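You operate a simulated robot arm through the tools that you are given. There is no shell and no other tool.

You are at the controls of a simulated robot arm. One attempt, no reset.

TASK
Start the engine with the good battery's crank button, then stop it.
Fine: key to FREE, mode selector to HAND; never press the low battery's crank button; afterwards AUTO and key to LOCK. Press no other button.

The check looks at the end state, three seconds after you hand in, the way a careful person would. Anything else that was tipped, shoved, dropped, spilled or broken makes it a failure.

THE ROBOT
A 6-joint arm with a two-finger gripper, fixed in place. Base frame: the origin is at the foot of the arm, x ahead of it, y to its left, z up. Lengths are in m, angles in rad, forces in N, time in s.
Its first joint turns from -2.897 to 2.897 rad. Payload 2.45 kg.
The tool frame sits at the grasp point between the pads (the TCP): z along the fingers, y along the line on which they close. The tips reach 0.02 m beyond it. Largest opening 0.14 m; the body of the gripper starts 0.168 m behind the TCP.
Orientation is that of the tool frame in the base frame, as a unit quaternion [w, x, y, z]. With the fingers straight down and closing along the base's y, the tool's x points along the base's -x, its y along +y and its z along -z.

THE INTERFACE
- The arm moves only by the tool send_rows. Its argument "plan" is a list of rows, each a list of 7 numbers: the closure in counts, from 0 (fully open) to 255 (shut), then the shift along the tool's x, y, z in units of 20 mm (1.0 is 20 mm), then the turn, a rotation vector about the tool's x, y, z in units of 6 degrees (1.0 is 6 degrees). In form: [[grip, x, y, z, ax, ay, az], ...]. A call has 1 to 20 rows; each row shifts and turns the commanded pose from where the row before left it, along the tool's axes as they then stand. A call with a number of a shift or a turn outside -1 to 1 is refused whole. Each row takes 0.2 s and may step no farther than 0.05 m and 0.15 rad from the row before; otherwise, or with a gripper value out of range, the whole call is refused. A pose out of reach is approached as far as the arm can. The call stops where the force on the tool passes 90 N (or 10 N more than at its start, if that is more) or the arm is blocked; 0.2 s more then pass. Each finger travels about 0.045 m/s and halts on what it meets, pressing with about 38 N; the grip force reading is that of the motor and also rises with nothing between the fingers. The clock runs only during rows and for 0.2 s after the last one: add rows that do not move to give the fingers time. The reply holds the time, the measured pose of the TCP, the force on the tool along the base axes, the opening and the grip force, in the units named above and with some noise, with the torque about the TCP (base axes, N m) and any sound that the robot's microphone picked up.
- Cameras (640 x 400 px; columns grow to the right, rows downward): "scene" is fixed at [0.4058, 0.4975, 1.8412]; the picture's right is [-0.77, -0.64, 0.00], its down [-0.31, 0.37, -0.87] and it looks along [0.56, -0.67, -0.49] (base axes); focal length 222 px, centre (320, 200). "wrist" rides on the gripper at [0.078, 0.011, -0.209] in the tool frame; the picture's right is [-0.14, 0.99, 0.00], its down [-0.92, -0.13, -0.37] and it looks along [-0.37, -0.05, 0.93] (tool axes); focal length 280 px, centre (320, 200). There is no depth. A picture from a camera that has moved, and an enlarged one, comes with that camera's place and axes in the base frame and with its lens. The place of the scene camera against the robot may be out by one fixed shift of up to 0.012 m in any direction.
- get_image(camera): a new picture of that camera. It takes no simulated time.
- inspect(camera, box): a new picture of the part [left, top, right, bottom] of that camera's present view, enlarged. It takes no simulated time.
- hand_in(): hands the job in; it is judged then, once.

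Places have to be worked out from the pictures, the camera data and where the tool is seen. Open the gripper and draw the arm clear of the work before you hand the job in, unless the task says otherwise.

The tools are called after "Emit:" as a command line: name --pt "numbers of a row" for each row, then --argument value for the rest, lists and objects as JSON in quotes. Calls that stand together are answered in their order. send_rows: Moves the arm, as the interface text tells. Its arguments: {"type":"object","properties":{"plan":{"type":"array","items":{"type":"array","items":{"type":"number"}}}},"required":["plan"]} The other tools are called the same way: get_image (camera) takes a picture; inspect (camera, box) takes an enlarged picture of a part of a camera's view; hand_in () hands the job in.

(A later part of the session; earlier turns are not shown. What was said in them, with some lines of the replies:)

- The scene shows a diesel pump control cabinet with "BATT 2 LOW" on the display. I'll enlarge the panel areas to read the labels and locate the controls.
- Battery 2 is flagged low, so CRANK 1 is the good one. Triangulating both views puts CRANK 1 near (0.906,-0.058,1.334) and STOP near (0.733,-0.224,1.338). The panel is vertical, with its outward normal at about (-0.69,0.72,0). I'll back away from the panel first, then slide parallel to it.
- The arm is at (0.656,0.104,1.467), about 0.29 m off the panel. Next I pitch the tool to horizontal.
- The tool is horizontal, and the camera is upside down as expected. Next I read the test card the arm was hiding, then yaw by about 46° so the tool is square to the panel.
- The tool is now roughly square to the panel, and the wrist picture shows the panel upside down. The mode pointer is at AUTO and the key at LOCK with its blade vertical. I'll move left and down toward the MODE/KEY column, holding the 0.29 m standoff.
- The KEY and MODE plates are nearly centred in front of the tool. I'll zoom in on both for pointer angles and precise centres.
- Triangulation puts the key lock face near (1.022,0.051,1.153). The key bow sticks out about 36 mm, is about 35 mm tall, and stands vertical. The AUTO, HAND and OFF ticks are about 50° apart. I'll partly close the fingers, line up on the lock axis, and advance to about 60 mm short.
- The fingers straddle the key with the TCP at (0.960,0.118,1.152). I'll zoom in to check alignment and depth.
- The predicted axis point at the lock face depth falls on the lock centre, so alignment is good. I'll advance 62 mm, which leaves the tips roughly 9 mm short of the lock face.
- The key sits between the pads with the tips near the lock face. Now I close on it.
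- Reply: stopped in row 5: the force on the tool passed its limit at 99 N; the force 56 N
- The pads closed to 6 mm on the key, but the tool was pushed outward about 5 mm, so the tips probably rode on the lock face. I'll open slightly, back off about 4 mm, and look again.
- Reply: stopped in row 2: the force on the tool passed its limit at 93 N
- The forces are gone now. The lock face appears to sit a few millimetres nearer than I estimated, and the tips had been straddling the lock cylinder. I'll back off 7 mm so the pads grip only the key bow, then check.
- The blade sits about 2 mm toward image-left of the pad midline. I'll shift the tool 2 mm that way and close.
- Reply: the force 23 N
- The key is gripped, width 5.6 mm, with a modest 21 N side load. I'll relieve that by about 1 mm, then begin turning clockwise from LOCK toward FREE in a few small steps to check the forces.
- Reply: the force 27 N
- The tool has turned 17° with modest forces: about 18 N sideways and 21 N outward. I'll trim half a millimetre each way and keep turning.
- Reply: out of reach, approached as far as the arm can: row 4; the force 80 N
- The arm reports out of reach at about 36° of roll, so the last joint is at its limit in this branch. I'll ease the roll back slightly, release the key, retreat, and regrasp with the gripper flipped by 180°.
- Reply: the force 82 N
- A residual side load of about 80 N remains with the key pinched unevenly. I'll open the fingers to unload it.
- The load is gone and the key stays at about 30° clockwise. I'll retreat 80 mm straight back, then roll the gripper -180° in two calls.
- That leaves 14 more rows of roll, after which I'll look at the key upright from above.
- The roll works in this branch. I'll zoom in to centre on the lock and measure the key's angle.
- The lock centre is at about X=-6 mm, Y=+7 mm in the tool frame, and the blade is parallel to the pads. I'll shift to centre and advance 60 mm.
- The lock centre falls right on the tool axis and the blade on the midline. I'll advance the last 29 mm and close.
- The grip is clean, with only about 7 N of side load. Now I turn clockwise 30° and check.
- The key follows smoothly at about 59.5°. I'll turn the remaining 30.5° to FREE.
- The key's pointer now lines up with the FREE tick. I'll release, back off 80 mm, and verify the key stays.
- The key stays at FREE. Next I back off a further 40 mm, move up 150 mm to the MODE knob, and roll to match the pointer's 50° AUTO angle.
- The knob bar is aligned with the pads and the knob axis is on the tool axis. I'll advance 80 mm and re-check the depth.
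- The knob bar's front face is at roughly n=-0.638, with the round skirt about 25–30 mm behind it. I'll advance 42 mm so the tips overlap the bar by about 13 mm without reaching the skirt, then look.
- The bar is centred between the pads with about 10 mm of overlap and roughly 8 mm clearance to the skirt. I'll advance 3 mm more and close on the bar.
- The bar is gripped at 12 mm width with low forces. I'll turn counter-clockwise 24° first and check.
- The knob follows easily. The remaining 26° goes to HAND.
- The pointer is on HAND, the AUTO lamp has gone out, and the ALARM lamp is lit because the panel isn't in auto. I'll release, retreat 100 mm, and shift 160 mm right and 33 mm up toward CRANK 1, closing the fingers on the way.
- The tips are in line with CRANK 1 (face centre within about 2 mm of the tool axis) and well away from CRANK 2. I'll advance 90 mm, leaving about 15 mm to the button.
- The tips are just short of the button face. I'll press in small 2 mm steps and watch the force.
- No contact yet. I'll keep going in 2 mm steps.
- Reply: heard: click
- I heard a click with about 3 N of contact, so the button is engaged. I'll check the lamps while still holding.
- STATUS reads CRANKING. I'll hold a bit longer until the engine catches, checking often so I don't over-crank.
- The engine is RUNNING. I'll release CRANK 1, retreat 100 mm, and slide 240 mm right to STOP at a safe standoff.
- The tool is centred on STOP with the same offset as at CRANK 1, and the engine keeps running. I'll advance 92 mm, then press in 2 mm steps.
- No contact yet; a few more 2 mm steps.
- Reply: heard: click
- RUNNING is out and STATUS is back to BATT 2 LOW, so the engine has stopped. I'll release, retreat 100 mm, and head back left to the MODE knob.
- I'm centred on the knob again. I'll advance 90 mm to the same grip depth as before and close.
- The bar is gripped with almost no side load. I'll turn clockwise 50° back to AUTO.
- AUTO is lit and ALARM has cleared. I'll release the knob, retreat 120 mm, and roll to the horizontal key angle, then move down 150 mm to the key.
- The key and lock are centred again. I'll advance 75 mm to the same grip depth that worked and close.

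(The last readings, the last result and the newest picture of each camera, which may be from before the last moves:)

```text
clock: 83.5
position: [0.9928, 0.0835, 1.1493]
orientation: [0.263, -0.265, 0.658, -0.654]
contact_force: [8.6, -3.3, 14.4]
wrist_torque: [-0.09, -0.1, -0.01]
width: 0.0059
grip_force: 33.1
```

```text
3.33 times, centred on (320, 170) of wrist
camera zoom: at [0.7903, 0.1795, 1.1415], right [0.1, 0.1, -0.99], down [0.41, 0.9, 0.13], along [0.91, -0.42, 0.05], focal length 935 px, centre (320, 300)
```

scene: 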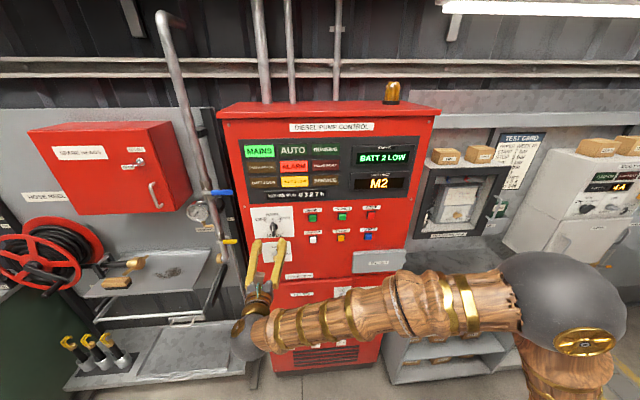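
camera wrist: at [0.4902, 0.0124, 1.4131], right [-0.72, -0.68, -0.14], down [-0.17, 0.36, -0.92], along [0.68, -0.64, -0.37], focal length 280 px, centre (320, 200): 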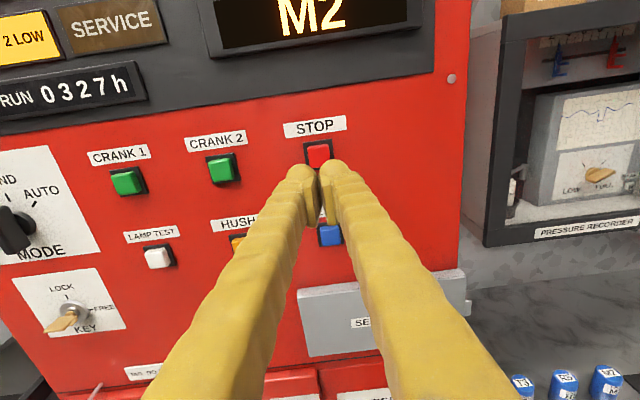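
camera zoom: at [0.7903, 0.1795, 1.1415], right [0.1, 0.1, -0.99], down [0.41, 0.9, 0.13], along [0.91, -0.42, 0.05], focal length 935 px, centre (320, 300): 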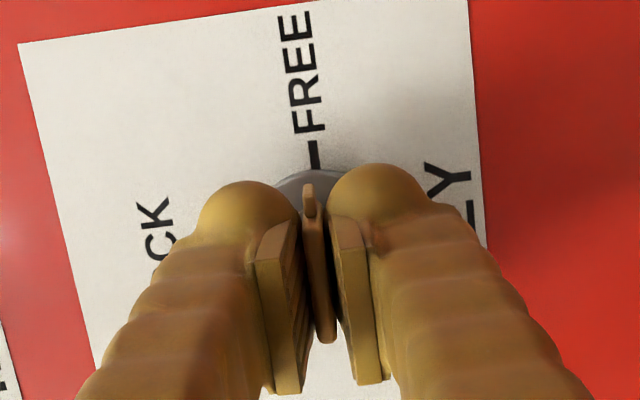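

Gripped with about 17 N of load. I'll turn counter-clockwise 48° and check before finishing.

Emit:
send_rows --pt "255 0 0 0 0 0 -1" --pt "255 0 0 0 0 0 -1" --pt "255 0 0 0 0 0 -1" --pt "255 0 0 0 0 0 -1" --pt "255 0 0 0 0 0 -1" --pt "255 0 0 0 0 0 -1" --pt "255 0 0 0 0 0 -1" --pt "255 0 0 0 0 0 -1" --pt "255 0 0 0 0 0 0"

Emit:
inspect --camera "wrist" --box '[250, 110, 390, 230]'

```text
clock: 85.5
position: [0.9912, 0.0831, 1.1501]
orientation: [0.027, 0.51, -0.494, 0.704]
contact_force: [4.0, -3.0, 22.3]
wrist_torque: [-0.2, -0.21, -0.04]
width: 0.006
grip_force: 33.2
```

```text
3.33 times, centred on (320, 170) of wrist
camera zoom: at [0.8032, 0.192, 1.2034], right [-0.47, -0.44, -0.76], down [0.26, 0.76, -0.6], along [0.85, -0.48, -0.24], focal length 935 px, centre (320, 300)
```

zoom: 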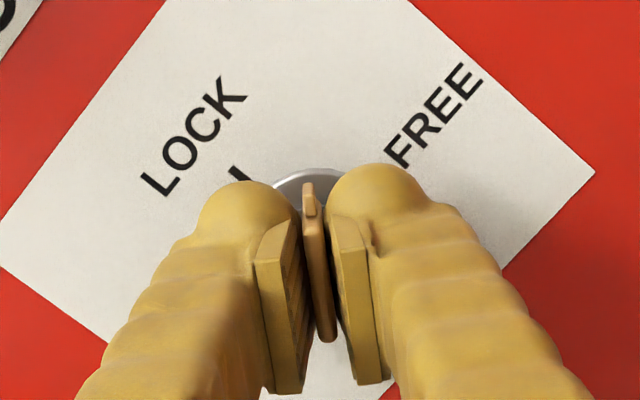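

The key follows. I'll trim about 0.4 mm upward and turn the remaining 42° to LOCK.

Emit:
send_rows --pt "255 0.015 -0.013 0 0 0 -1" --pt "255 0 0 0 0 0 -1" --pt "255 0 0 0 0 0 -1" --pt "255 0 0 0 0 0 -1" --pt "255 0 0 0 0 0 -1" --pt "255 0 0 0 0 0 -1" --pt "255 0 0 0 0 0 -0.97" --pt "255 0 0 0 0 0 0"

Emit:
inspect --camera "wrist" --box '[250, 110, 390, 230]'

```text
clock: 87.3
position: [0.9926, 0.0834, 1.1493]
orientation: [0.277, 0.652, -0.279, 0.648]
contact_force: [-4.1, 5.0, 3.6]
wrist_torque: [0.01, 0.01, 0.02]
width: 0.006
grip_force: 33.0
```

```text
3.33 times, centred on (320, 170) of wrist
camera zoom: at [0.8391, 0.2261, 1.2305], right [-0.72, -0.68, -0.14], down [-0.17, 0.36, -0.92], along [0.68, -0.63, -0.37], focal length 935 px, centre (320, 300)
```

zoom: 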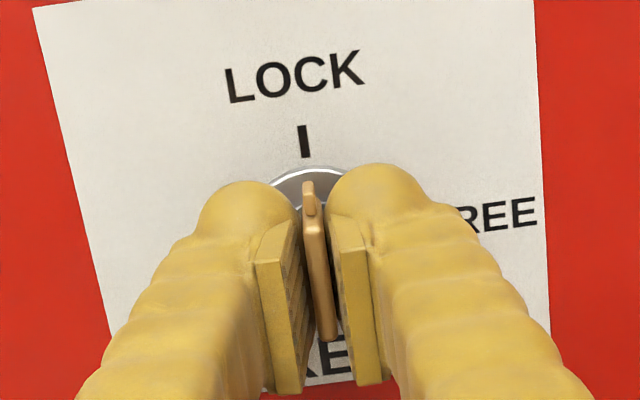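

The key is on the LOCK tick with only about 7 N of load. I'll release, retreat well clear, and verify everything.

Emit:
send_rows --pt "235 0 0 0 0 0 0" --pt "210 0 0 0 0 0 0" --pt "190 0 0 0 0 0 0" --pt "190 0 0 -1 0 0 0" --pt "190 0 0 -1 0 0 0" --pt "190 0 0 -1 0 0 0" --pt "190 0 0 -1 0 0 0" --pt "190 0 0 -1 0 0 0" --pt "100 0 0 -1 0 0 0" --pt "0 0 0 -1 0 0 0" --pt "0 0 0 -1 0 0 0" --pt "0 0 0 -1 0 0 0" --pt "0 0 0 -1 0 0 0" --pt "0 0 0 0 0 0 0" --pt "0 0 0 0 0 0 0"

Emit:
get_image --camera "wrist"

Emit:
inspect --camera "wrist" --box '[250, 90, 400, 230]'

Emit:
inspect --camera "scene" --box '[235, 110, 435, 275]'

Emit:
get_image --camera "scene"

```text
clock: 90.5
position: [0.8541, 0.2274, 1.151]
orientation: [0.277, 0.652, -0.28, 0.649]
contact_force: [0.0, 1.2, 0.9]
wrist_torque: [-0.01, 0.03, 0.0]
width: 0.1399
grip_force: 0.2
```

```text
taken
camera wrist: at [0.7009, 0.3703, 1.2323], right [-0.72, -0.68, -0.14], down [-0.16, 0.36, -0.92], along [0.68, -0.63, -0.37], focal length 280 px, centre (320, 200)
```

wrist: 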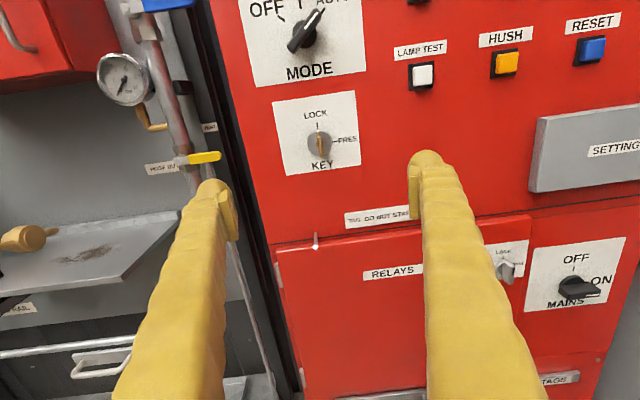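

```text
2.86 times, centred on (325, 160) of wrist
camera zoom: at [0.7009, 0.3703, 1.2323], right [-0.72, -0.68, -0.14], down [-0.16, 0.36, -0.92], along [0.68, -0.63, -0.37], focal length 801 px, centre (306, 314)
```

zoom: 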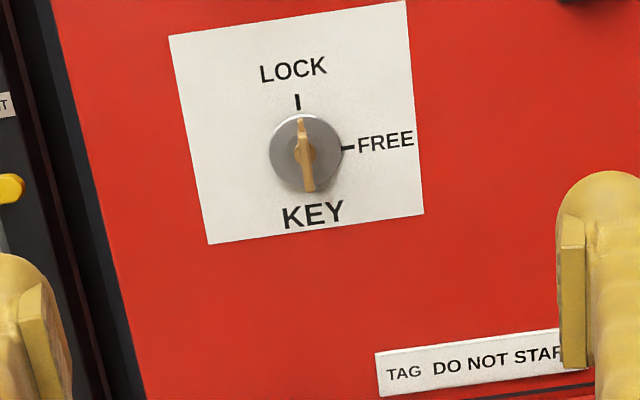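

```text
2.42 times, centred on (335, 192) of scene
camera zoom: at [0.4058, 0.4975, 1.8412], right [-0.77, -0.64, 0.0], down [-0.31, 0.37, -0.87], along [0.56, -0.67, -0.49], focal length 538 px, centre (284, 218)
```

zoom: 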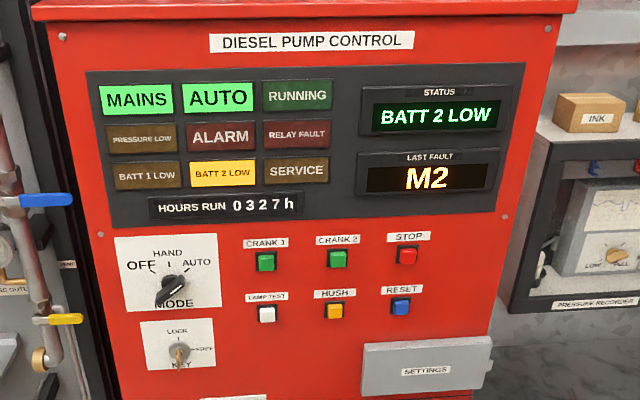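

```text
taken
```

scene: 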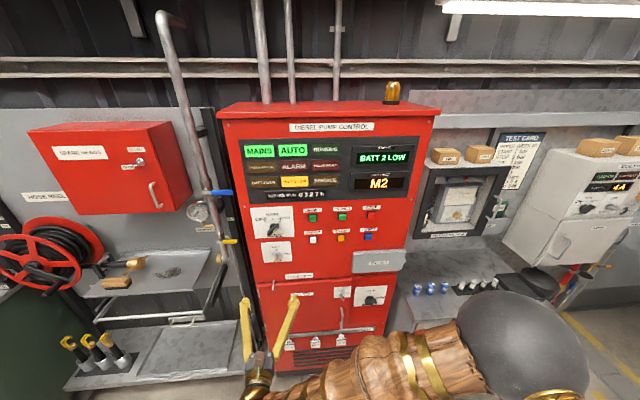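

The end state looks right: the engine is stopped, MODE is at AUTO with its lamp lit, ALARM is off, and the key is at LOCK. The gripper is open and 0.2 m clear, and nothing else looks disturbed, so I'm handing in.

Emit:
hand_in

```text
The job is handed in.
```

The job is handed in: I started the engine with CRANK 1, the good battery (the panel flags battery 2 as low), and then stopped it with STOP.

- **Before starting:** I turned the key to FREE and the mode selector to HAND. The ALARM lamp lit while the panel was out of AUTO.
- **Start and stop:** I held CRANK 1 until the display changed from CRANKING to RUNNING, then pressed STOP, and the RUNNING lamp went out. I pressed no other button, and CRANK 2 was never touched.
- **After stopping:** The mode selector is back at AUTO with its lamp lit and ALARM cleared. The key is back at LOCK, and the gripper is open and about 0.2 m clear of the panel.

**Key handling:** My first attempt at the key was rough. The fingers bumped the lock face, and the wrist reached its limit about a third of the way through the turn. Forces reached about 99 N while gripping. I let go, flipped the gripper over and regripped, and the turn then went smoothly. The last pictures show no damage and nothing else moved.
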